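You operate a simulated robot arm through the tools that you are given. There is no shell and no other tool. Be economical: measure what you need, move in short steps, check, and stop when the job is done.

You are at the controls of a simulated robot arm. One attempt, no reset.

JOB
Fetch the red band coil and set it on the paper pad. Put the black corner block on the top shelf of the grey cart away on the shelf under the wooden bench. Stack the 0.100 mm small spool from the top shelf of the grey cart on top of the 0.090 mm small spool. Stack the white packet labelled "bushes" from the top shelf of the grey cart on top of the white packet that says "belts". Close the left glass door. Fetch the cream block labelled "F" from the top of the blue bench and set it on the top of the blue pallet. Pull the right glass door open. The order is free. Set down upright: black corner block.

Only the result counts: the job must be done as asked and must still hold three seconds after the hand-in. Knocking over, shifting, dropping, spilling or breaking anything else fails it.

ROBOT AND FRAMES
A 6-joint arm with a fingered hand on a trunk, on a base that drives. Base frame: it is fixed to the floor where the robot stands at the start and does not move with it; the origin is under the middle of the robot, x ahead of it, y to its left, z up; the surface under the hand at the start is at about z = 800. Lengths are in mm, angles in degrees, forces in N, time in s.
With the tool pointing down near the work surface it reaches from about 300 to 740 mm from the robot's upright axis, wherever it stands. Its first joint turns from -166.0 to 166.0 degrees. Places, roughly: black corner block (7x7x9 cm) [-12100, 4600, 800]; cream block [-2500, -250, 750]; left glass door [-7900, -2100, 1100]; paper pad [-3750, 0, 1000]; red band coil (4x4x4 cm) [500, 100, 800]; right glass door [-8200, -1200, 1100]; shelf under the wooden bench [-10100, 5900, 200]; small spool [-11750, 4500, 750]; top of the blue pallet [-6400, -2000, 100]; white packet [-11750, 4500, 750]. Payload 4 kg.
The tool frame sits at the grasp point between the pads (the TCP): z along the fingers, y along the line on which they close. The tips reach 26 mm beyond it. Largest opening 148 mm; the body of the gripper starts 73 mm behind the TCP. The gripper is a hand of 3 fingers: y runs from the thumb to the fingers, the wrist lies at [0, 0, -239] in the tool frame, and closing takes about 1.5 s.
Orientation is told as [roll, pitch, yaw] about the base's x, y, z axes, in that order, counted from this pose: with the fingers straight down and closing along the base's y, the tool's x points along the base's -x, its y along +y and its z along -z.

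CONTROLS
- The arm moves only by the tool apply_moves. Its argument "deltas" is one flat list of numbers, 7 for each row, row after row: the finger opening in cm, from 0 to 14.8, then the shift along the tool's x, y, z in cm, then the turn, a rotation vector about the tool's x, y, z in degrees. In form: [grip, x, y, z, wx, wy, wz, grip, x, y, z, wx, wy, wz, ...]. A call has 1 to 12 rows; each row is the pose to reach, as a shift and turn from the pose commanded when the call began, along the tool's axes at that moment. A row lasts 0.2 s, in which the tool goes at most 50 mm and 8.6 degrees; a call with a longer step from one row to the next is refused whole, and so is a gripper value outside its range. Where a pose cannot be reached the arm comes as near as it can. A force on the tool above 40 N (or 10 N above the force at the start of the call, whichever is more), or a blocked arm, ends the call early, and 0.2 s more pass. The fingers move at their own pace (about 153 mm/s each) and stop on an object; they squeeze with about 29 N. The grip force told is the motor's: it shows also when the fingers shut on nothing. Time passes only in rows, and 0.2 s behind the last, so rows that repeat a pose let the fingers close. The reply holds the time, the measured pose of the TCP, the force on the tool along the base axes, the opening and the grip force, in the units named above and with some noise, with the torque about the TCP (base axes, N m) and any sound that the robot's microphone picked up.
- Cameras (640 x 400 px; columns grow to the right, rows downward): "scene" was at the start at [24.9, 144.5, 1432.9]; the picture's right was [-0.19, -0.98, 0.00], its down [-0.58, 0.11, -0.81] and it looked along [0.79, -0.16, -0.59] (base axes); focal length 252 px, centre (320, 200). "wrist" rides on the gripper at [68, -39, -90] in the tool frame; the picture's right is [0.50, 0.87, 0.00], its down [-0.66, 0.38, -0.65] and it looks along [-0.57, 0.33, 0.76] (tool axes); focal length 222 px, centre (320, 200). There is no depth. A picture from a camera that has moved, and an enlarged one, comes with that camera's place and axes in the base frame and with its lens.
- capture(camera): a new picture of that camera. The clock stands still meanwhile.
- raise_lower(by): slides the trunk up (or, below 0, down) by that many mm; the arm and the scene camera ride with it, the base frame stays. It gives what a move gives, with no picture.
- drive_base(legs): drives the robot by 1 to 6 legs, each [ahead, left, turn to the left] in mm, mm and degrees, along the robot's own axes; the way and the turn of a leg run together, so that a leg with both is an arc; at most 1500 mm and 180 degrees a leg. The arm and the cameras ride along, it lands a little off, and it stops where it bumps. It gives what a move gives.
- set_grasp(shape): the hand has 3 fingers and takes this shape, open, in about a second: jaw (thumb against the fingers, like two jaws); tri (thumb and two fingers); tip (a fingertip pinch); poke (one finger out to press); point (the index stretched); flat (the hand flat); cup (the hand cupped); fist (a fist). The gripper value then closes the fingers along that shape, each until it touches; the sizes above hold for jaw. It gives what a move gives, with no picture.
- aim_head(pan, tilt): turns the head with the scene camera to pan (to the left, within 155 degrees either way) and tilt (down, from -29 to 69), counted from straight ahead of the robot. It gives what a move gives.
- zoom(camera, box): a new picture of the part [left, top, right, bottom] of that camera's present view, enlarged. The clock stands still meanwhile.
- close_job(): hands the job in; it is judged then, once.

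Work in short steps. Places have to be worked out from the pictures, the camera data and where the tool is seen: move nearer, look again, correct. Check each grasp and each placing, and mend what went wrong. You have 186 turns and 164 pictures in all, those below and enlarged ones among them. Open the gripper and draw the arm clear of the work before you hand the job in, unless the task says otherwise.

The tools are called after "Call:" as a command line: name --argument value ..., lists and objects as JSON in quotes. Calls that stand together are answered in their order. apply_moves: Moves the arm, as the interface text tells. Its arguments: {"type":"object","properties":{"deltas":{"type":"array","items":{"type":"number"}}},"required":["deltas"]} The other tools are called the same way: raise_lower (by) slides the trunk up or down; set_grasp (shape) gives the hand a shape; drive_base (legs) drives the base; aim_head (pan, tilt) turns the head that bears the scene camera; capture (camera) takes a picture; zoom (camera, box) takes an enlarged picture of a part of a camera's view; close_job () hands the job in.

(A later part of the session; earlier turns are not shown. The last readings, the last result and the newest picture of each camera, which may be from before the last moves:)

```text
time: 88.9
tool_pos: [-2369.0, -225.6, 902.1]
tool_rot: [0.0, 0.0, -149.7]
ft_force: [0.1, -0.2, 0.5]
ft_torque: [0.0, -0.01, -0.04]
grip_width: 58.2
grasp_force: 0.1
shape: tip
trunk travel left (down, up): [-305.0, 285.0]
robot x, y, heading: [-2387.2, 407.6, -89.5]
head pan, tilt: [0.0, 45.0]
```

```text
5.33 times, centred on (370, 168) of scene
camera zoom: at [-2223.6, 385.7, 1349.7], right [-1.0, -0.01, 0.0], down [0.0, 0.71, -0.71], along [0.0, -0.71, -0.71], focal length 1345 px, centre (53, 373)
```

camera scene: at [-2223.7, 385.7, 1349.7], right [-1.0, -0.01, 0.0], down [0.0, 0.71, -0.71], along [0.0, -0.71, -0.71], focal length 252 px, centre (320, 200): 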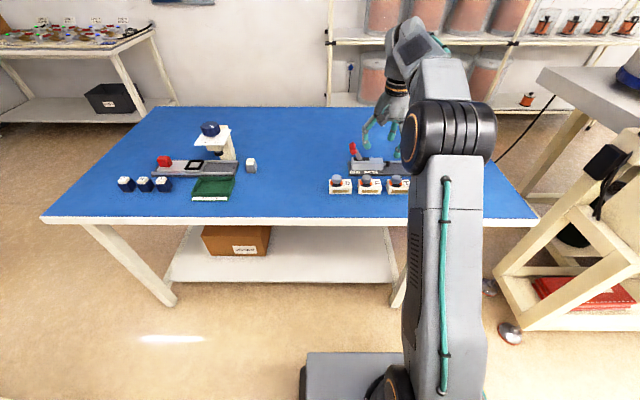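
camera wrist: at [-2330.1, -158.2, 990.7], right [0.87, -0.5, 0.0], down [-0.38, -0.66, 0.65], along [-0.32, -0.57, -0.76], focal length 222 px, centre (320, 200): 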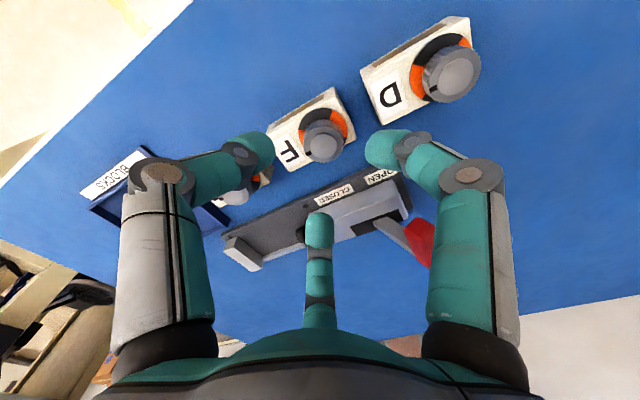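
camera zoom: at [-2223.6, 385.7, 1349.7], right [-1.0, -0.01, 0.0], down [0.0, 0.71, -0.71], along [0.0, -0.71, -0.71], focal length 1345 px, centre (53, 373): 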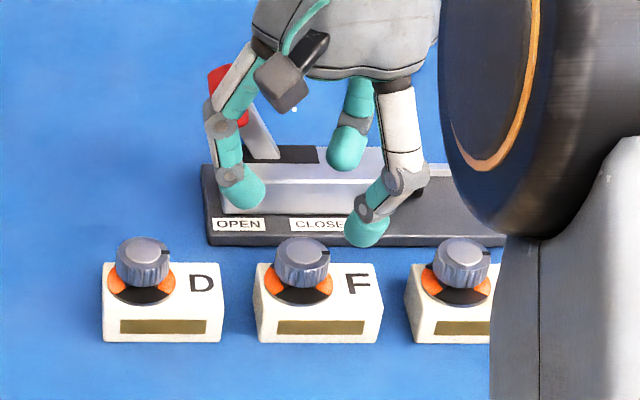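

Aligned within 3 mm. I descend to TCP 845 and close.

Call:
apply_moves --deltas '[5.8, 0.16, 0.3, 3, 0, 0, 0, 5.8, 0.16, 0.3, 5, 0, 0, 0, 5.8, 0.16, 0.3, 5.8, 0, 0, 0, 4.8, 0.16, 0.3, 5.8, 0, 0, 0, 3.8, 0.16, 0.3, 5.8, 0, 0, 0, 2.4, 0.16, 0.3, 5.8, 0, 0, 0, 2.4, 0.16, 0.3, 5.8, 0, 0, 0, 2.4, 0.16, 0.3, 5.8, 0, 0, 0, 2.4, 0.16, 0.3, 5.8, 0, 0, 0]'

Call:
capture --camera "wrist"

```text
time: 90.9
tool_pos: [-2364.1, -227.3, 844.1]
tool_rot: [-0.1, 0.0, -149.7]
ft_force: [0.0, -0.6, -1.4]
ft_torque: [0.0, 0.02, 0.0]
grip_width: 25.2
grasp_force: 29.1
shape: tip
trunk travel left (down, up): [-305.0, 285.0]
robot x, y, heading: [-2382.7, 405.7, -90.0]
head pan, tilt: [0.0, 45.0]
```

```text
125 pictures are left
camera wrist: at [-2325.9, -160.8, 933.8], right [0.87, -0.5, 0.0], down [-0.37, -0.66, 0.65], along [-0.32, -0.57, -0.76], focal length 222 px, centre (320, 200)
```

wrist: 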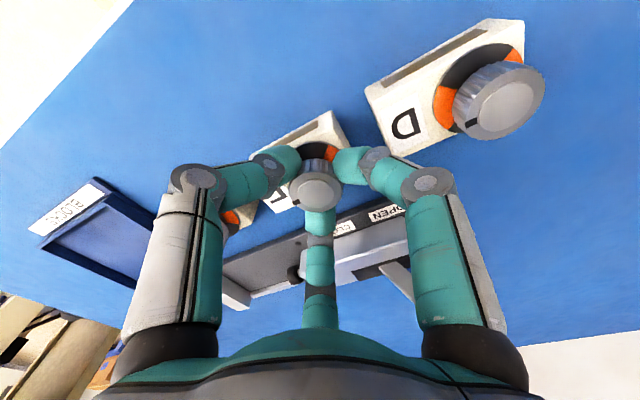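

Knob is gripped. Lift 5 cm first and check that the block comes along.

Call:
apply_moves --deltas '[2.4, 0, 0, -2, 0, 0, 0, 2.4, 0, 0, -4, 0, 0, 0, 2.4, 0, 0, -8, 0, 0, 0, 2.4, 0, 0, -12, 0, 0, 0]'

Call:
capture --camera "wrist"

Call:
zoom --camera "scene" --box '[310, 110, 450, 205]'

```text
time: 91.9
tool_pos: [-2367.1, -225.6, 961.2]
tool_rot: [0.0, 0.0, -149.7]
ft_force: [-0.5, 0.8, -2.1]
ft_torque: [0.03, -0.02, -0.05]
grip_width: 25.2
grasp_force: 28.6
shape: tip
trunk travel left (down, up): [-305.0, 285.0]
robot x, y, heading: [-2385.6, 407.8, -89.6]
head pan, tilt: [0.0, 45.0]
```

```text
124 pictures are left
camera wrist: at [-2327.6, -158.6, 1051.8], right [0.87, -0.5, 0.0], down [-0.37, -0.66, 0.65], along [-0.32, -0.57, -0.76], focal length 222 px, centre (320, 200)
```

wrist: 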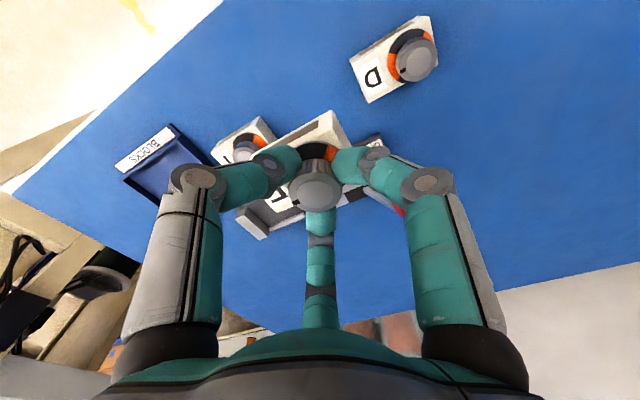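

```text
4.21 times, centred on (380, 158) of scene
camera zoom: at [-2223.7, 385.4, 1349.6], right [-1.0, -0.01, 0.0], down [0.0, 0.71, -0.71], along [0.0, -0.71, -0.71], focal length 1062 px, centre (67, 379)
```

zoom: 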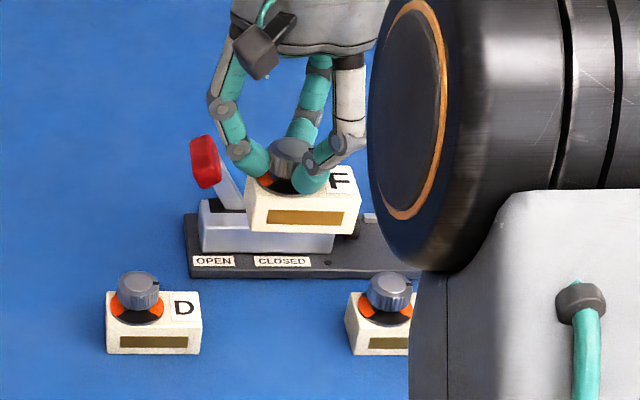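

The whole block lifts cleanly. I raise the trunk a bit for safety and drive along the aisle toward the pallet area.

Call:
raise_lower --by 200

Call:
drive_base --legs '[[-650, 0, 0], [0, -1300, 0], [0, -1200, 0]]'

Call:
aim_head --pan -60 --tilt 15

Call:
capture --camera "scene"

Call:
aim_head --pan 0 --tilt 15

Call:
capture --camera "scene"

```text
time: 94.0
tool_pos: [-2366.2, -226.4, 1161.8]
tool_rot: [-0.1, 0.0, -149.6]
ft_force: [0.6, 1.4, -2.1]
ft_torque: [-0.03, -0.01, 0.01]
grip_width: 25.5
grasp_force: 28.8
shape: tip
trunk travel left (down, up): [-505.0, 85.0]
robot x, y, heading: [-2385.7, 408.1, -89.7]
head pan, tilt: [0.0, 45.0]
```

```text
time: 109.5
tool_pos: [-4844.6, 227.7, 1161.5]
tool_rot: [0.0, -0.1, -145.0]
ft_force: [-0.5, 0.9, -2.0]
ft_torque: [0.0, -0.01, 0.0]
grip_width: 25.3
grasp_force: 28.9
shape: tip
trunk travel left (down, up): [-505.0, 85.0]
robot x, y, heading: [-4913.4, 855.8, -85.0]
head pan, tilt: [0.0, 45.0]
```

```text
time: 110.8
tool_pos: [-4844.8, 227.8, 1161.5]
tool_rot: [0.0, 0.0, -144.9]
ft_force: [0.2, 0.3, -2.2]
ft_torque: [0.03, 0.0, 0.01]
grip_width: 25.4
grasp_force: 28.9
shape: tip
trunk travel left (down, up): [-505.0, 85.0]
robot x, y, heading: [-4913.7, 862.5, -85.1]
head pan, tilt: [-60.0, 15.0]
```

```text
122 pictures are left
camera scene: at [-4835.7, 876.6, 1596.4], right [-0.57, 0.82, 0.0], down [0.21, 0.15, -0.97], along [-0.79, -0.55, -0.26], focal length 252 px, centre (320, 200)
```

scene: 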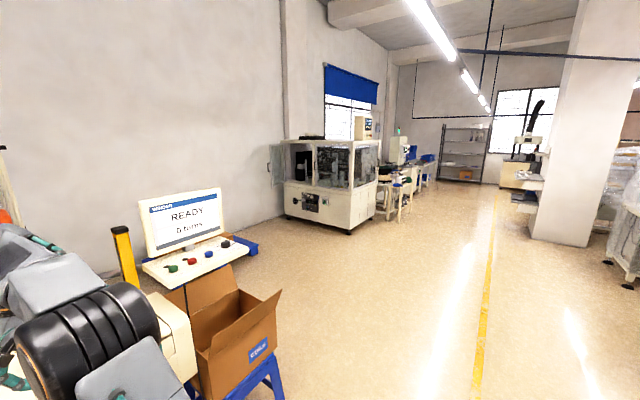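

```text
time: 112.1
tool_pos: [-4843.6, 226.6, 1161.1]
tool_rot: [0.0, 0.0, -145.1]
ft_force: [0.3, -0.2, -2.7]
ft_torque: [0.02, -0.03, -0.01]
grip_width: 25.3
grasp_force: 29.1
shape: tip
trunk travel left (down, up): [-505.0, 85.0]
robot x, y, heading: [-4917.8, 858.3, -85.0]
head pan, tilt: [0.0, 15.0]
```

```text
121 pictures are left
camera scene: at [-4751.2, 837.1, 1596.5], right [-1.0, -0.09, 0.0], down [-0.02, 0.26, -0.97], along [0.08, -0.96, -0.26], focal length 252 px, centre (320, 200)
```

scene: 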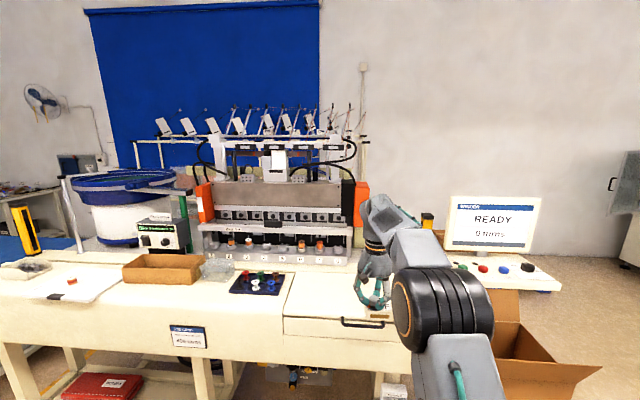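

The stool with the carton ends near x −5650; the blue pallet is beyond. I continue along the aisle to x ≈ −6700 and look.

Call:
drive_base --legs '[[-200, 0, -5], [0, -1400, 0], [0, -400, 0]]'

Call:
aim_head --pan 0 --tilt 25

Call:
capture --camera "scene"

```text
time: 122.5
tool_pos: [-6756.4, 462.1, 1161.6]
tool_rot: [-0.1, 0.0, -151.8]
ft_force: [-0.1, -0.2, -2.1]
ft_torque: [0.02, -0.03, -0.01]
grip_width: 25.4
grasp_force: 28.9
shape: tip
trunk travel left (down, up): [-505.0, 85.0]
robot x, y, heading: [-6750.4, 1095.4, -91.6]
head pan, tilt: [0.0, 15.0]
```

```text
time: 123.2
tool_pos: [-6755.2, 462.9, 1162.2]
tool_rot: [0.1, 0.1, -151.7]
ft_force: [-0.7, -1.0, -2.2]
ft_torque: [0.05, -0.04, -0.03]
grip_width: 25.5
grasp_force: 29.5
shape: tip
trunk travel left (down, up): [-505.0, 85.0]
robot x, y, heading: [-6748.9, 1094.5, -91.6]
head pan, tilt: [0.0, 25.0]
```

```text
120 pictures are left
camera scene: at [-6592.3, 1057.4, 1580.3], right [-1.0, 0.03, 0.0], down [0.01, 0.42, -0.91], along [-0.03, -0.91, -0.42], focal length 252 px, centre (320, 200)
```

scene: 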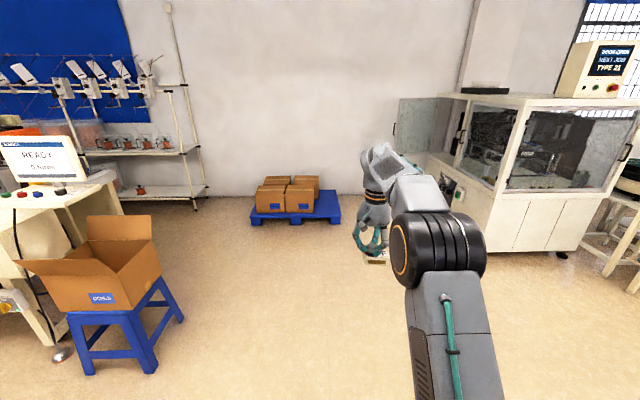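

Pallet's right side is free, near (−6750, −1830). I drive forward toward it.

Call:
drive_base --legs '[[1400, 0, 1.6], [650, 0, 0]]'

Call:
aim_head --pan 0 --tilt 45

Call:
capture --camera "scene"

```text
time: 133.4
tool_pos: [-6771.3, -1592.3, 1160.8]
tool_rot: [0.0, 0.0, -151.0]
ft_force: [0.4, 0.6, -1.6]
ft_torque: [0.05, -0.04, 0.03]
grip_width: 25.3
grasp_force: 28.8
shape: tip
trunk travel left (down, up): [-505.0, 85.0]
robot x, y, heading: [-6774.0, -960.2, -91.0]
head pan, tilt: [0.0, 25.0]
```

```text
time: 134.3
tool_pos: [-6771.6, -1590.0, 1161.9]
tool_rot: [0.1, 0.0, -151.0]
ft_force: [0.3, 0.1, -1.6]
ft_torque: [0.03, -0.05, 0.02]
grip_width: 25.2
grasp_force: 29.2
shape: tip
trunk travel left (down, up): [-505.0, 85.0]
robot x, y, heading: [-6776.7, -957.1, -90.8]
head pan, tilt: [0.0, 45.0]
```

```text
119 pictures are left
camera scene: at [-6614.5, -982.8, 1549.7], right [-1.0, 0.02, 0.0], down [0.01, 0.71, -0.71], along [-0.01, -0.71, -0.71], focal length 252 px, centre (320, 200)
```

scene: 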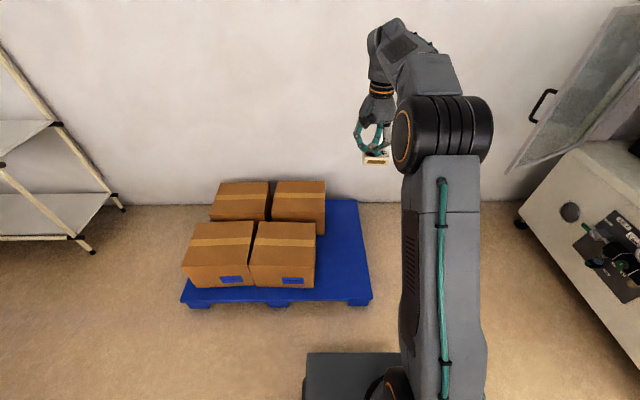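

Free strip on the pallet: x ≈ −6660…−6920, y ≈ −1620…−2390. I edge forward 200 mm and lower the trunk.

Call:
drive_base --legs '[[200, 0, 0.8]]'

Call:
raise_lower --by -500

Call:
capture --camera "scene"

Call:
capture --camera "wrist"

```text
time: 135.9
tool_pos: [-6766.5, -1796.8, 1162.2]
tool_rot: [-0.1, 0.0, -150.4]
ft_force: [0.5, 0.2, -2.5]
ft_torque: [0.02, -0.01, -0.01]
grip_width: 25.4
grasp_force: 29.1
shape: tip
trunk travel left (down, up): [-505.0, 85.0]
robot x, y, heading: [-6778.3, -1164.6, -90.7]
head pan, tilt: [0.0, 45.0]
```

```text
refused: -500 is not a number from -400 to 400
```

```text
118 pictures are left
camera scene: at [-6616.7, -1187.5, 1549.6], right [-1.0, 0.01, 0.0], down [0.0, 0.71, -0.71], along [0.0, -0.71, -0.71], focal length 252 px, centre (320, 200)
```

scene: 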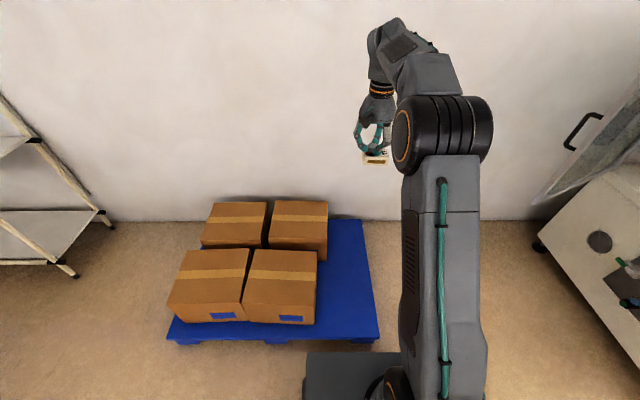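

```text
117 pictures are left
camera wrist: at [-6727.3, -1730.3, 1251.3], right [0.86, -0.51, 0.0], down [-0.38, -0.65, 0.65], along [-0.33, -0.56, -0.76], focal length 222 px, centre (320, 200)
```

wrist: 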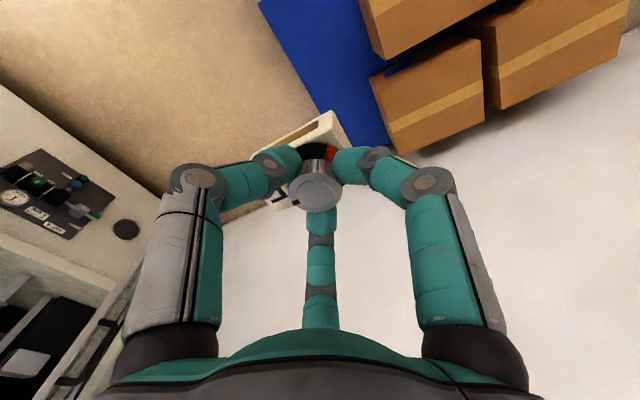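

Consistent with the pallet estimate. Lower the trunk in two parts.

Call:
raise_lower --by -400

Call:
raise_lower --by -100

Call:
capture --camera "wrist"

```text
time: 139.7
tool_pos: [-6766.4, -1796.4, 760.9]
tool_rot: [0.0, 0.0, -150.4]
ft_force: [-0.9, -0.4, -1.3]
ft_torque: [0.0, -0.06, 0.0]
grip_width: 25.1
grasp_force: 28.7
shape: tip
trunk travel left (down, up): [-105.0, 485.0]
robot x, y, heading: [-6775.2, -1164.8, -90.4]
head pan, tilt: [0.0, 45.0]
```

```text
time: 141.1
tool_pos: [-6766.3, -1797.0, 661.1]
tool_rot: [0.0, 0.0, -150.4]
ft_force: [1.4, 0.7, -2.2]
ft_torque: [0.0, -0.01, -0.01]
grip_width: 25.2
grasp_force: 28.4
shape: tip
trunk travel left (down, up): [-5.0, 585.0]
robot x, y, heading: [-6779.5, -1165.2, -90.3]
head pan, tilt: [0.0, 45.0]
```

```text
116 pictures are left
camera wrist: at [-6727.3, -1729.9, 751.5], right [0.86, -0.51, 0.0], down [-0.38, -0.65, 0.65], along [-0.33, -0.56, -0.76], focal length 222 px, centre (320, 200)
```

wrist: 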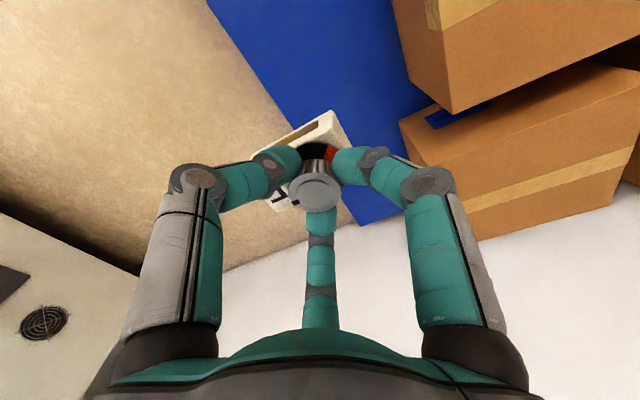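

Over the free strip. I descend with the arm, shifting 25 mm away from the boxes.

Call:
apply_moves --deltas '[2.4, -0.7, -0.4, 4.5, 0, 0, 0, 2.4, -1.4, -0.8, 9, 0, 0, 0, 2.4, -2.1, -1.2, 13.5, 0, 0, 0, 2.4, -2.1, -1.2, 18, 0, 0, 0, 2.4, -2.1, -1.2, 22.5, 0, 0, 0, 2.4, -2.1, -1.2, 27, 0, 0, 0, 2.4, -2.1, -1.2, 31.5, 0, 0, 0, 2.4, -2.1, -1.2, 36, 0, 0, 0, 2.4, -2.1, -1.2, 40, 0, 0, 0]'

Call:
capture --camera "wrist"

Call:
capture --camera "scene"

```text
time: 143.1
tool_pos: [-6792.5, -1795.2, 261.1]
tool_rot: [0.0, -0.1, -150.5]
ft_force: [0.3, 0.2, -2.5]
ft_torque: [-0.01, -0.03, -0.03]
grip_width: 25.1
grasp_force: 29.3
shape: tip
trunk travel left (down, up): [-5.0, 585.0]
robot x, y, heading: [-6776.5, -1165.6, -90.7]
head pan, tilt: [0.0, 45.0]
```

```text
115 pictures are left
camera wrist: at [-6752.5, -1727.3, 351.6], right [0.86, -0.51, 0.0], down [-0.38, -0.65, 0.65], along [-0.33, -0.56, -0.76], focal length 222 px, centre (320, 200)
```

wrist: 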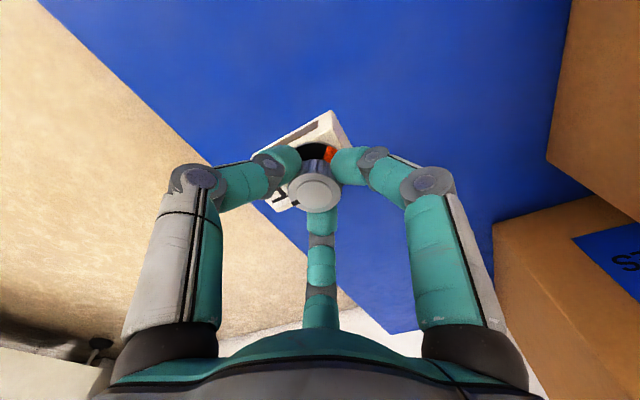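

```text
114 pictures are left
camera scene: at [-6616.7, -1186.8, 1049.7], right [-1.0, 0.01, 0.0], down [0.0, 0.71, -0.71], along [0.0, -0.71, -0.71], focal length 252 px, centre (320, 200)
```

scene: 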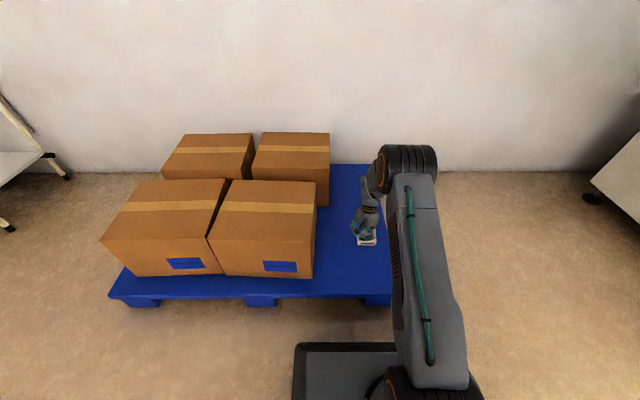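

Well over the pallet. Descend toward contact.

Call:
apply_moves --deltas '[2.4, 0, 0, 3, 0, 0, 0, 2.4, 0, 0, 5, 0, 0, 0, 2.4, 0, 0, 6, 0, 0, 0, 2.4, 0, 0, 6.5, 0, 0, 0, 2.4, 0, 0, 7, 0, 0, 0, 2.4, 0, 0, 7.5, 0, 0, 0]'

```text
time: 144.2
tool_pos: [-6790.6, -1798.0, 201.8]
tool_rot: [0.3, -0.2, -150.3]
ft_force: [1.3, 5.8, 29.1]
ft_torque: [0.22, 0.17, -0.09]
grip_width: 27.6
grasp_force: 28.6
shape: tip
trunk travel left (down, up): [-5.0, 585.0]
robot x, y, heading: [-6778.6, -1162.1, -90.7]
head pan, tilt: [0.0, 45.0]
stopped in row 5: the force on the tool passed its limit at 45 N (the readings are from after the stop); the commanded pose is now the measured one
```

Contact at ≈202 (pallet ≈140). Ease and release.

Call:
apply_moves --deltas '[2.4, 0, 0, -0.2, 0, 0, 0, 3.5, 0, 0, -0.2, 0, 0, 0, 4.5, 0, 0, -0.2, 0, 0, 0, 6, 0, 0, -0.2, 0, 0, 0, 6, 0, 0, -0.2, 0, 0, 0]'

Call:
capture --camera "wrist"

```text
time: 145.3
tool_pos: [-6791.5, -1797.7, 200.0]
tool_rot: [0.1, 0.0, -150.4]
ft_force: [-0.1, -0.7, 0.3]
ft_torque: [0.01, -0.03, 0.02]
grip_width: 59.6
grasp_force: 0.2
shape: tip
trunk travel left (down, up): [-5.0, 585.0]
robot x, y, heading: [-6775.3, -1164.8, -90.3]
head pan, tilt: [0.0, 45.0]
```

```text
113 pictures are left
camera wrist: at [-6751.6, -1730.4, 289.0], right [0.86, -0.51, 0.0], down [-0.38, -0.65, 0.65], along [-0.33, -0.56, -0.76], focal length 222 px, centre (320, 200)
```

wrist: 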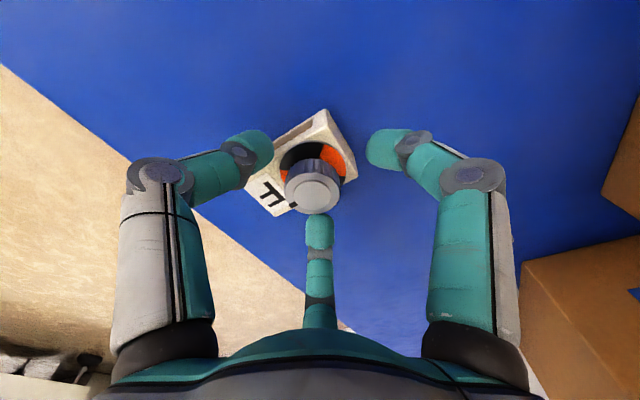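

The block stands upright on the pallet. I draw the arm up and raise the trunk, then survey the glass doors.

Call:
apply_moves --deltas '[6, 0, 0, -4, 0, 0, 0, 6, 0, 0, -8, 0, 0, 0, 6, 0, 0, -12.5, 0, 0, 0, 6, 0, 0, -17, 0, 0, 0, 6, 0, 0, -21.5, 0, 0, 0, 6, 0, 0, -26, 0, 0, 0, 6, 0, 0, -30.5, 0, 0, 0, 6, 0, 0, -35, 0, 0, 0, 6, 0, 0, -39.5, 0, 0, 0, 6, 0, 0, -44, 0, 0, 0]'

Call:
raise_lower --by 400

Call:
capture --camera "scene"

Call:
aim_head --pan -45 --tilt 20

Call:
capture --camera "scene"

```text
time: 147.6
tool_pos: [-6792.3, -1796.1, 640.4]
tool_rot: [0.1, -0.1, -150.4]
ft_force: [-1.1, 0.9, -0.5]
ft_torque: [0.01, -0.02, 0.0]
grip_width: 59.5
grasp_force: 0.1
shape: tip
trunk travel left (down, up): [-5.0, 585.0]
robot x, y, heading: [-6777.8, -1168.4, -90.6]
head pan, tilt: [0.0, 45.0]
```

```text
time: 151.4
tool_pos: [-6792.2, -1796.4, 1039.5]
tool_rot: [0.0, 0.1, -150.4]
ft_force: [-0.1, -0.8, 1.2]
ft_torque: [-0.05, -0.02, 0.03]
grip_width: 59.7
grasp_force: 0.0
shape: tip
trunk travel left (down, up): [-405.0, 185.0]
robot x, y, heading: [-6779.3, -1164.5, -90.3]
head pan, tilt: [0.0, 45.0]
```

```text
112 pictures are left
camera scene: at [-6616.6, -1186.7, 1449.6], right [-1.0, 0.01, 0.0], down [0.0, 0.71, -0.71], along [0.0, -0.71, -0.71], focal length 252 px, centre (320, 200)
```

scene: 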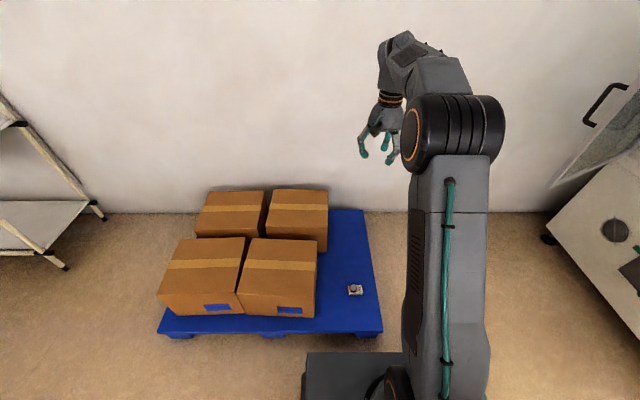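

```text
time: 152.5
tool_pos: [-6791.9, -1796.1, 1040.3]
tool_rot: [0.1, 0.0, -150.4]
ft_force: [0.1, 0.3, -0.1]
ft_torque: [0.02, 0.01, -0.04]
grip_width: 59.5
grasp_force: 0.0
shape: tip
trunk travel left (down, up): [-405.0, 185.0]
robot x, y, heading: [-6777.8, -1162.3, -90.5]
head pan, tilt: [-45.0, 20.0]
```

```text
111 pictures are left
camera scene: at [-6682.3, -1170.9, 1488.3], right [-0.7, 0.71, 0.0], down [0.24, 0.24, -0.94], along [-0.67, -0.66, -0.34], focal length 252 px, centre (320, 200)
```

scene: 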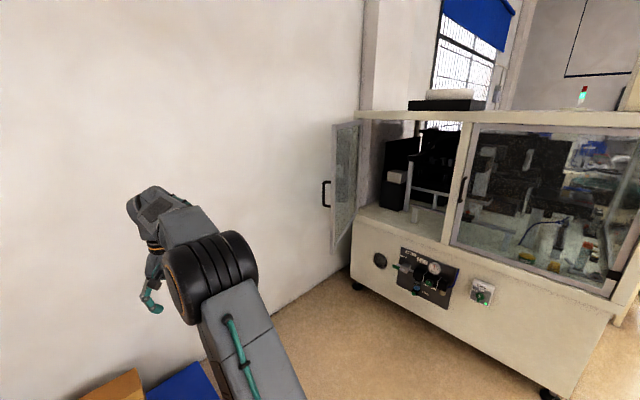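

Block F is placed. The machine's front faces +x; the left door is open about 70°. I turn to face it (heading 180) and look closer.

Call:
drive_base --legs '[[0, 0, -90]]'

Call:
aim_head --pan 0 --tilt 12

Call:
capture --camera "scene"

```text
time: 156.8
tool_pos: [-7407.7, -1138.5, 1039.1]
tool_rot: [0.1, 0.0, 118.5]
ft_force: [-0.6, -0.8, 0.3]
ft_torque: [0.0, -0.01, 0.03]
grip_width: 59.8
grasp_force: 0.0
shape: tip
trunk travel left (down, up): [-405.0, 185.0]
robot x, y, heading: [-6776.4, -1161.0, 178.7]
head pan, tilt: [-45.0, 20.0]
```

```text
time: 157.9
tool_pos: [-7407.6, -1139.0, 1040.6]
tool_rot: [0.1, 0.0, 118.4]
ft_force: [-0.7, -1.5, 0.5]
ft_torque: [0.01, 0.02, -0.02]
grip_width: 59.6
grasp_force: 0.0
shape: tip
trunk travel left (down, up): [-405.0, 185.0]
robot x, y, heading: [-6775.8, -1163.2, 178.5]
head pan, tilt: [0.0, 12.0]
```

```text
110 pictures are left
camera scene: at [-6814.9, -1324.6, 1501.3], right [0.02, 1.0, 0.0], down [0.21, -0.01, -0.98], along [-0.98, 0.02, -0.21], focal length 252 px, centre (320, 200)
```

scene: 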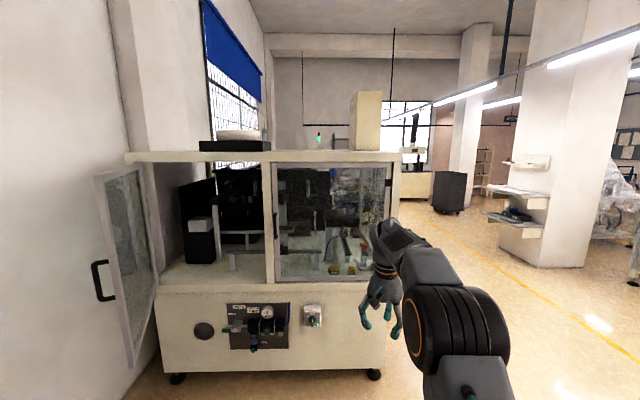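

Good frontal view. I zoom on the right door to find its handle and hinge.

Call:
zoom --camera "scene" --box '[250, 150, 410, 290]'

Call:
zoom --camera "scene" --box '[80, 150, 240, 370]'

```text
2.86 times, centred on (330, 220) of scene
camera zoom: at [-6814.9, -1324.6, 1501.3], right [0.02, 1.0, 0.0], down [0.21, -0.01, -0.98], along [-0.98, 0.02, -0.21], focal length 720 px, centre (291, 143)
```

zoom: 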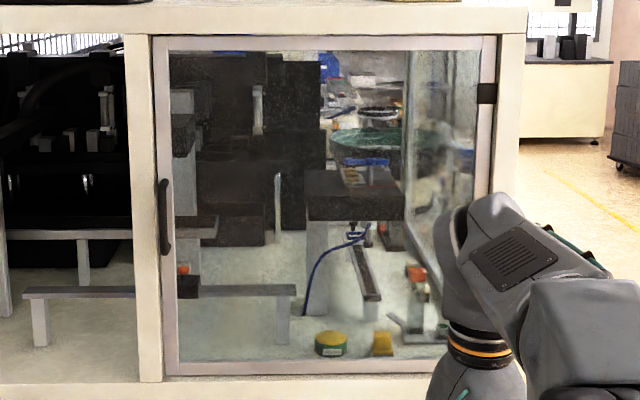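

```text
1.82 times, centred on (160, 260) of scene
camera zoom: at [-6814.9, -1324.6, 1501.3], right [0.02, 1.0, 0.0], down [0.21, -0.01, -0.98], along [-0.98, 0.02, -0.21], focal length 458 px, centre (611, 91)
```

zoom: 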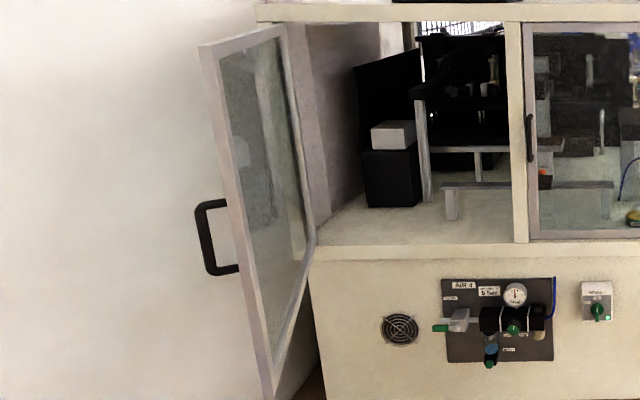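

Right door: handle at about (−8165, −1543, z 990–1144), hinge on its right. First I close the left door: raise the trunk, make a fist, and swing the arm to the robot's left so the hand can get behind the open door's outer face.

Call:
raise_lower --by 180

Call:
set_grasp --shape "fist"

Call:
apply_moves --deltas '[0, 4.8, -0.34, 0, 0, 0, -4.5, 0, 9.6, -0.68, 0, 0, 0, -9, 0, 14.4, -1.0, 0, 0, 0, -13.5, 0, 19.2, -1.4, 0, 0, 0, -18, 0, 24, -1.7, 0, 0, 0, -22.5, 0, 28.8, -2, 0, 0, 0, -27, 0, 33.6, -2.4, 0, 0, 0, -31.5, 0, 38.4, -2.7, 0, 0, 0, -36]'

```text
time: 159.9
tool_pos: [-7408.1, -1138.3, 1219.3]
tool_rot: [0.1, 0.0, 118.5]
ft_force: [0.3, 0.2, -0.3]
ft_torque: [0.01, -0.01, -0.01]
grip_width: 59.8
grasp_force: 0.1
shape: tip
trunk travel left (down, up): [-585.0, 5.0]
robot x, y, heading: [-6774.6, -1161.4, 178.7]
head pan, tilt: [0.0, 12.0]
```

```text
time: 160.8
tool_pos: [-7408.7, -1138.2, 1220.3]
tool_rot: [0.0, 0.0, 118.5]
ft_force: [-0.2, -0.5, 0.7]
ft_torque: [-0.03, 0.01, -0.01]
grip_width: 0.2
grasp_force: 0.0
shape: fist
trunk travel left (down, up): [-585.0, 5.0]
robot x, y, heading: [-6773.8, -1163.2, 178.6]
head pan, tilt: [0.0, 12.0]
```

```text
time: 162.6
tool_pos: [-7199.8, -1462.5, 1223.8]
tool_rot: [0.1, -0.1, 154.6]
ft_force: [-0.6, -1.1, 0.3]
ft_torque: [-0.01, -0.02, 0.0]
grip_width: 0.0
grasp_force: 0.1
shape: fist
trunk travel left (down, up): [-585.0, 5.0]
robot x, y, heading: [-6775.6, -1162.6, 178.7]
head pan, tilt: [0.0, 12.0]
```

Continue the swing, also raising to z ≈ 1270.

Call:
apply_moves --deltas '[0, 3.65, 2.29, -0.5, 0, 0, -4, 0, 7.3, 4.58, -1, 0, 0, -8, 0, 10.95, 6.87, -1.5, 0, 0, -12, 0, 14.6, 9.16, -2, 0, 0, -16, 0, 18.25, 11.45, -2.5, 0, 0, -20, 0, 21.9, 13.74, -3, 0, 0, -24, 0, 25.5, 16, -3.5, 0, 0, -28, 0, 29.2, 18.3, -4, 0, 0, -32, 0, 32.8, 20.6, -4.7, 0, 0, -36]'

Call:
aim_head --pan 40 --tilt 15

Call:
capture --camera "scene"

```text
time: 164.6
tool_pos: [-6977.5, -1774.8, 1249.0]
tool_rot: [1.1, 0.3, -171.6]
ft_force: [-0.1, -1.1, -0.2]
ft_torque: [-0.01, -0.02, 0.02]
grip_width: 0.2
grasp_force: 0.1
shape: fist
out of reach, approached as far as the arm can: row 9
trunk travel left (down, up): [-585.0, 5.0]
robot x, y, heading: [-6780.8, -1163.5, 178.4]
head pan, tilt: [0.0, 12.0]
```

```text
time: 165.7
tool_pos: [-6978.0, -1774.3, 1250.6]
tool_rot: [1.2, 0.3, -171.7]
ft_force: [-1.1, 0.6, 0.1]
ft_torque: [-0.03, 0.01, 0.0]
grip_width: 0.0
grasp_force: 0.1
shape: fist
trunk travel left (down, up): [-585.0, 5.0]
robot x, y, heading: [-6775.1, -1163.4, 178.6]
head pan, tilt: [40.0, 15.0]
```

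```text
107 pictures are left
camera scene: at [-6794.7, -1385.3, 1676.5], right [-0.62, 0.78, 0.0], down [0.2, 0.16, -0.97], along [-0.76, -0.6, -0.26], focal length 252 px, centre (320, 200)
```

scene: 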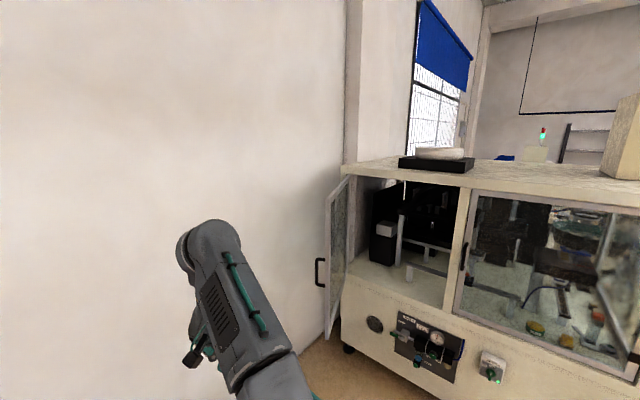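

Now drive ahead 540 then left 430, bringing the fist to the wall side just east of the door's free edge.

Call:
drive_base --legs '[[550, 0, 1.4], [0, 430, 0]]'

Call:
capture --camera "scene"

Call:
capture --camera "wrist"

```text
time: 171.0
tool_pos: [-7471.4, -2213.7, 1250.3]
tool_rot: [1.1, 0.3, -169.2]
ft_force: [-0.7, -1.0, 0.3]
ft_torque: [0.01, -0.02, -0.01]
grip_width: 0.0
grasp_force: 0.0
shape: fist
trunk travel left (down, up): [-585.0, 5.0]
robot x, y, heading: [-7295.6, -1595.0, -178.8]
head pan, tilt: [40.0, 15.0]
```

```text
106 pictures are left
camera scene: at [-7305.7, -1816.9, 1676.4], right [-0.66, 0.75, 0.0], down [0.19, 0.17, -0.97], along [-0.73, -0.64, -0.26], focal length 252 px, centre (320, 200)
```

scene: 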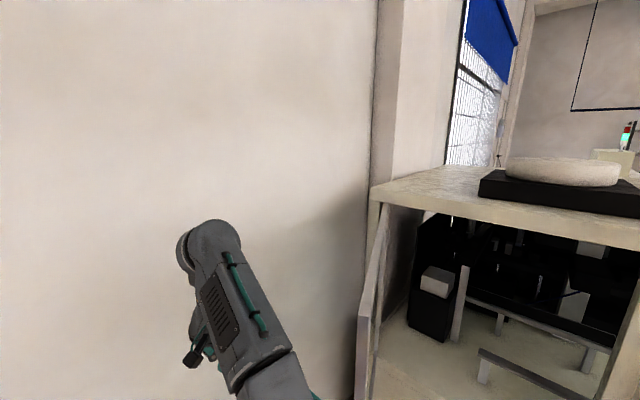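

```text
105 pictures are left
camera wrist: at [-7413.6, -2160.1, 1339.3], right [0.65, -0.76, 0.02], down [-0.58, -0.48, 0.66], along [-0.49, -0.44, -0.75], focal length 222 px, centre (320, 200)
```

wrist: 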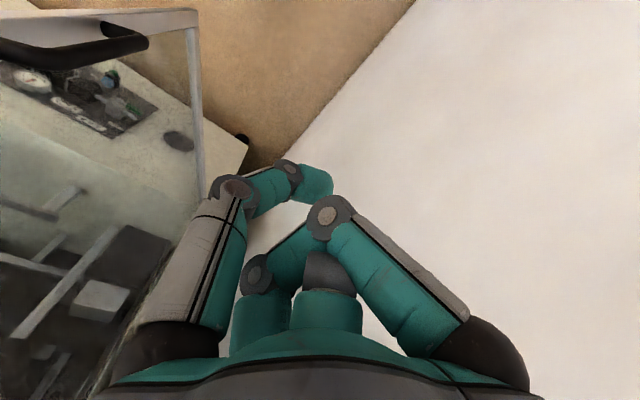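

The fist is on the door's outer (wall) side. I drive ahead 190 mm so it gets behind the free edge.

Call:
drive_base --legs '[[190, 0, -1.2]]'

Call:
capture --camera "wrist"

Call:
capture --camera "scene"

```text
time: 172.5
tool_pos: [-7674.7, -2212.2, 1250.5]
tool_rot: [1.2, 0.2, -170.1]
ft_force: [-1.1, 0.7, -0.3]
ft_torque: [-0.03, -0.01, -0.01]
grip_width: 0.0
grasp_force: 0.0
shape: fist
trunk travel left (down, up): [-585.0, 5.0]
robot x, y, heading: [-7489.1, -1594.9, -179.7]
head pan, tilt: [40.0, 15.0]
```

```text
104 pictures are left
camera wrist: at [-7616.6, -2160.1, 1339.4], right [0.64, -0.77, 0.02], down [-0.59, -0.47, 0.66], along [-0.5, -0.43, -0.75], focal length 222 px, centre (320, 200)
```

wrist: 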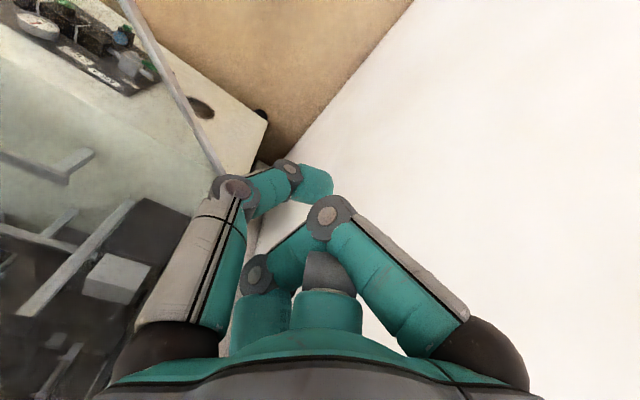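

```text
103 pictures are left
camera scene: at [-7503.0, -1818.8, 1676.4], right [-0.65, 0.76, 0.0], down [0.2, 0.17, -0.97], along [-0.74, -0.62, -0.26], focal length 252 px, centre (320, 200)
```

scene: 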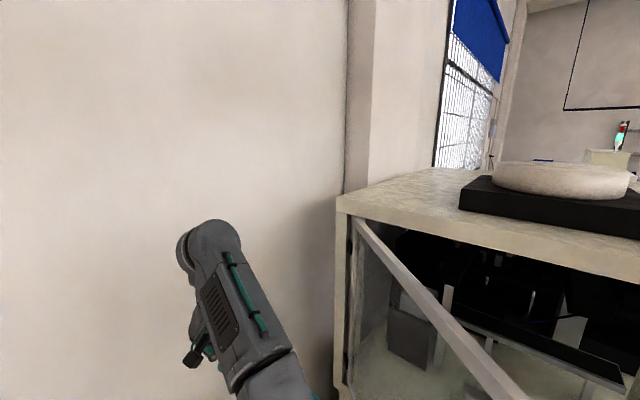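

The forearm already nudged the door to about 40° in the closing direction. Now I bring the fist around to the door's outer face for pushing, in +y first.

Call:
apply_moves --deltas '[0, 0.43, -4.4, 0, 0, 0, 3, 0, 0.86, -8.8, 0, 0, 0, 6, 0, 1.3, -13.2, 0, 0, 0, 9, 0, 1.7, -17.6, 0, 0, 0, 12, 0, 2.1, -22, 0, 0, 0, 15, 0, 2.6, -26.5, 0, 0, 0, 18, 0, 3, -31, 0, 0, 0, 21]'

Call:
capture --camera "scene"

Call:
capture --camera "wrist"

```text
time: 174.1
tool_pos: [-7699.3, -1899.5, 1246.7]
tool_rot: [1.1, 0.6, 168.9]
ft_force: [0.5, -0.6, -0.3]
ft_torque: [-0.02, 0.0, 0.01]
grip_width: 0.0
grasp_force: 0.0
shape: fist
out of reach, approached as far as the arm can: row 1, 2
trunk travel left (down, up): [-585.0, 5.0]
robot x, y, heading: [-7491.2, -1598.2, -179.8]
head pan, tilt: [40.0, 15.0]
```

```text
102 pictures are left
camera scene: at [-7501.8, -1818.0, 1676.5], right [-0.65, 0.76, 0.0], down [0.2, 0.17, -0.97], along [-0.74, -0.62, -0.26], focal length 252 px, centre (320, 200)
```

scene: 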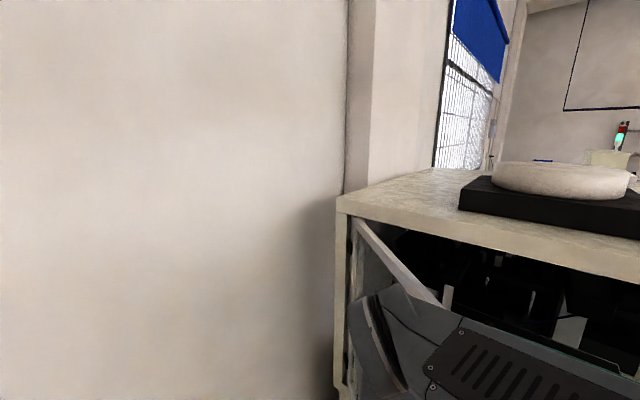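

```text
101 pictures are left
camera wrist: at [-7624.9, -1872.0, 1336.0], right [0.32, -0.95, 0.02], down [-0.72, -0.23, 0.65], along [-0.61, -0.23, -0.76], focal length 222 px, centre (320, 200)
```

wrist: 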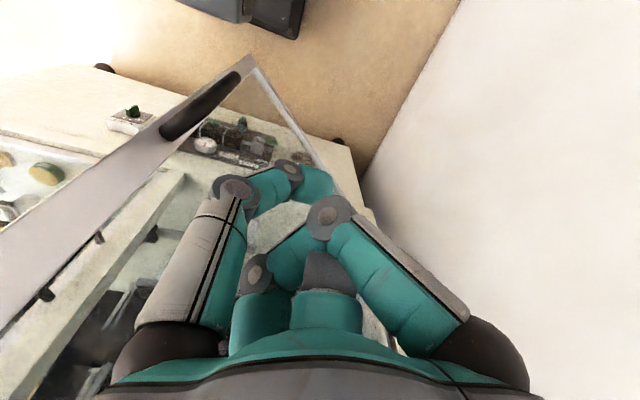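

The fist is on the outer side, door now ≈37° open. I push toward −x.

Call:
apply_moves --deltas '[0, -3.8, 0.36, 0, 0, 0, 0, 0, -7.6, 0.7, 0, 0, 0, 0, 0, -11.4, 1.1, 0, 0, 0, 0, 0, -15.2, 1.4, 0, 0, 0, 0, 0, -19, 1.8, 0, 0, 0, 0, 0, -22.8, 2.1, 0, 0, 0, 0, 0, -26.6, 2.5, 0, 0, 0, 0, 0, -30.1, 2.85, 0, 0, 0, 0]'

Call:
capture --camera "wrist"

Call:
capture --camera "scene"

```text
time: 175.9
tool_pos: [-8002.7, -1871.5, 1241.3]
tool_rot: [1.0, 0.6, 168.9]
ft_force: [-0.3, -0.3, 0.0]
ft_torque: [-0.02, 0.01, -0.01]
grip_width: 0.0
grasp_force: 0.0
shape: fist
trunk travel left (down, up): [-585.0, 5.0]
robot x, y, heading: [-7491.5, -1598.0, -179.6]
head pan, tilt: [40.0, 15.0]
```

```text
100 pictures are left
camera wrist: at [-7929.7, -1844.0, 1330.8], right [0.32, -0.95, 0.02], down [-0.72, -0.23, 0.65], along [-0.61, -0.23, -0.76], focal length 222 px, centre (320, 200)
```

wrist: 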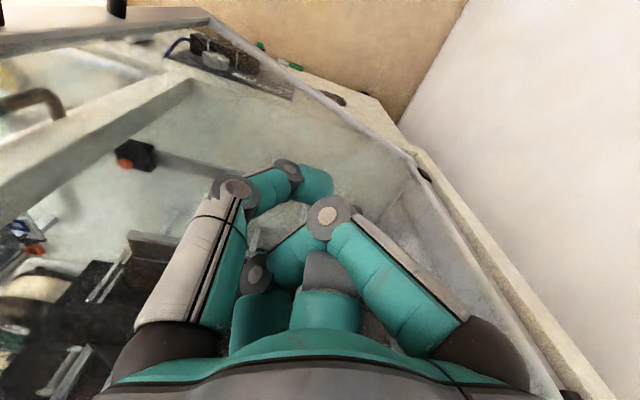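

```text
99 pictures are left
camera scene: at [-7503.0, -1818.7, 1676.4], right [-0.65, 0.76, 0.0], down [0.2, 0.17, -0.97], along [-0.74, -0.62, -0.26], focal length 252 px, centre (320, 200)
```

scene: 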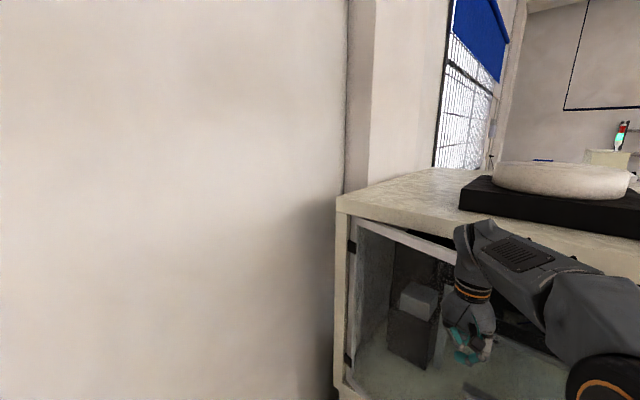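

Door nearly shut. I creep ahead with the base 70 mm and look.

Call:
drive_base --legs '[[70, 0, 0]]'

Call:
capture --camera "wrist"

Call:
aim_head --pan 10 --tilt 30

Call:
capture --camera "scene"

```text
time: 176.9
tool_pos: [-8072.0, -1872.3, 1239.7]
tool_rot: [1.1, 0.6, 168.9]
ft_force: [0.2, 0.7, -0.6]
ft_torque: [-0.02, 0.02, 0.02]
grip_width: 0.0
grasp_force: 0.0
shape: fist
trunk travel left (down, up): [-585.0, 5.0]
robot x, y, heading: [-7561.5, -1595.3, -179.6]
head pan, tilt: [40.0, 15.0]
```

```text
98 pictures are left
camera wrist: at [-7999.6, -1844.8, 1330.6], right [0.32, -0.95, 0.02], down [-0.72, -0.23, 0.65], along [-0.61, -0.23, -0.76], focal length 222 px, centre (320, 200)
```

wrist: 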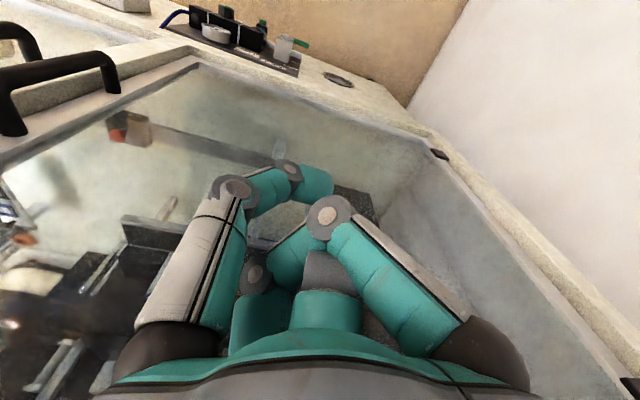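

```text
time: 177.9
tool_pos: [-8071.2, -1872.2, 1241.2]
tool_rot: [1.0, 0.6, 168.9]
ft_force: [-0.3, 0.7, -0.8]
ft_torque: [0.06, -0.01, 0.03]
grip_width: 0.0
grasp_force: 0.1
shape: fist
trunk travel left (down, up): [-585.0, 5.0]
robot x, y, heading: [-7560.4, -1593.1, -179.9]
head pan, tilt: [10.0, 30.0]
```

```text
97 pictures are left
camera scene: at [-7590.1, -1774.7, 1652.3], right [-0.18, 0.98, 0.0], down [0.49, 0.09, -0.87], along [-0.85, -0.15, -0.5], focal length 252 px, centre (320, 200)
```

scene: 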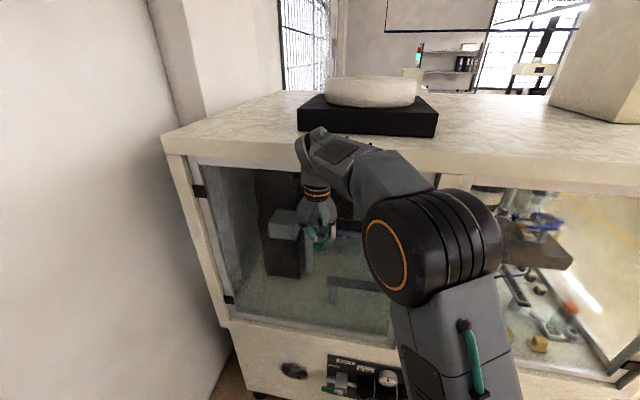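

It looks almost shut. I press further with the arm until a force registers.

Call:
apply_moves --deltas '[0, -1.5, 0.3, 0, 0, 0, 0, 0, -3, 0.6, 0, 0, 0, 0, 0, -4.5, 0.9, 0, 0, 0, 0, 0, -6, 1.2, 0, 0, 0, 0, 0, -7.5, 1.5, 0, 0, 0, 0]'

Call:
capture --camera "wrist"

```text
time: 179.3
tool_pos: [-8120.1, -1886.5, 1266.7]
tool_rot: [2.6, -1.7, 170.1]
ft_force: [0.1, 0.7, -0.7]
ft_torque: [-0.03, 0.0, 0.01]
grip_width: 0.0
grasp_force: 0.0
shape: fist
trunk travel left (down, up): [-585.0, 5.0]
robot x, y, heading: [-7555.6, -1605.5, -178.7]
head pan, tilt: [10.0, 30.0]
stopped in row 5: the arm was blocked; the commanded pose is now the measured one
```

```text
96 pictures are left
camera wrist: at [-8044.0, -1855.9, 1353.8], right [0.34, -0.94, 0.02], down [-0.69, -0.23, 0.69], along [-0.64, -0.25, -0.72], focal length 222 px, centre (320, 200)
```

wrist: 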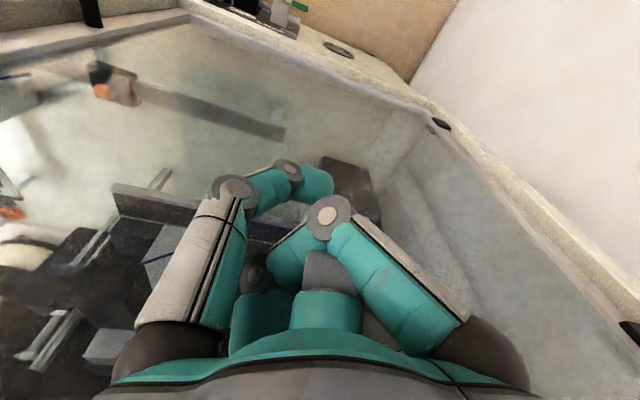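

The arm is blocked: the door is against its stop. I back off and inspect the door from a distance.

Call:
apply_moves --deltas '[0, 3, 0, 0, 0, 0, 0, 0, 7, 0, 0, 0, 0, 0, 0, 11, 0, 0, 0, 0, 0, 0, 15, 0, 0, 0, 0, 0]'

Call:
drive_base --legs '[[-500, -250, -1]]'

Call:
aim_head --pan 0 --tilt 25

Call:
capture --camera "scene"

```text
time: 180.3
tool_pos: [-7991.3, -1913.9, 1251.9]
tool_rot: [1.7, -0.3, 169.9]
ft_force: [-0.1, 0.9, 0.3]
ft_torque: [-0.02, -0.02, 0.0]
grip_width: 0.1
grasp_force: 0.0
shape: fist
trunk travel left (down, up): [-585.0, 5.0]
robot x, y, heading: [-7555.1, -1605.1, -179.3]
head pan, tilt: [10.0, 30.0]
```

```text
time: 183.3
tool_pos: [-7643.5, -1604.9, 1250.9]
tool_rot: [1.6, -0.3, 160.9]
ft_force: [0.4, -0.5, -0.9]
ft_torque: [0.05, 0.0, 0.01]
grip_width: 0.0
grasp_force: 0.1
shape: fist
trunk travel left (down, up): [-585.0, 5.0]
robot x, y, heading: [-7164.9, -1368.1, 171.9]
head pan, tilt: [10.0, 30.0]
stopped in leg 1: the robot was blocked; the commanded pose is now the measured one
```

```text
time: 184.0
tool_pos: [-7641.6, -1605.1, 1251.1]
tool_rot: [1.8, -0.1, 160.8]
ft_force: [0.1, -0.1, 0.5]
ft_torque: [-0.03, 0.0, 0.03]
grip_width: 0.0
grasp_force: 0.2
shape: fist
trunk travel left (down, up): [-585.0, 5.0]
robot x, y, heading: [-7161.1, -1365.4, 172.2]
head pan, tilt: [0.0, 25.0]
```

```text
95 pictures are left
camera scene: at [-7217.9, -1522.5, 1660.2], right [0.14, 0.99, 0.0], down [0.42, -0.06, -0.91], along [-0.9, 0.13, -0.42], focal length 252 px, centre (320, 200)
```

scene: 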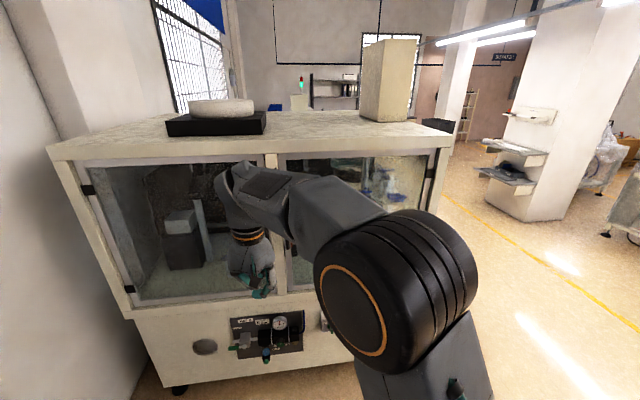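

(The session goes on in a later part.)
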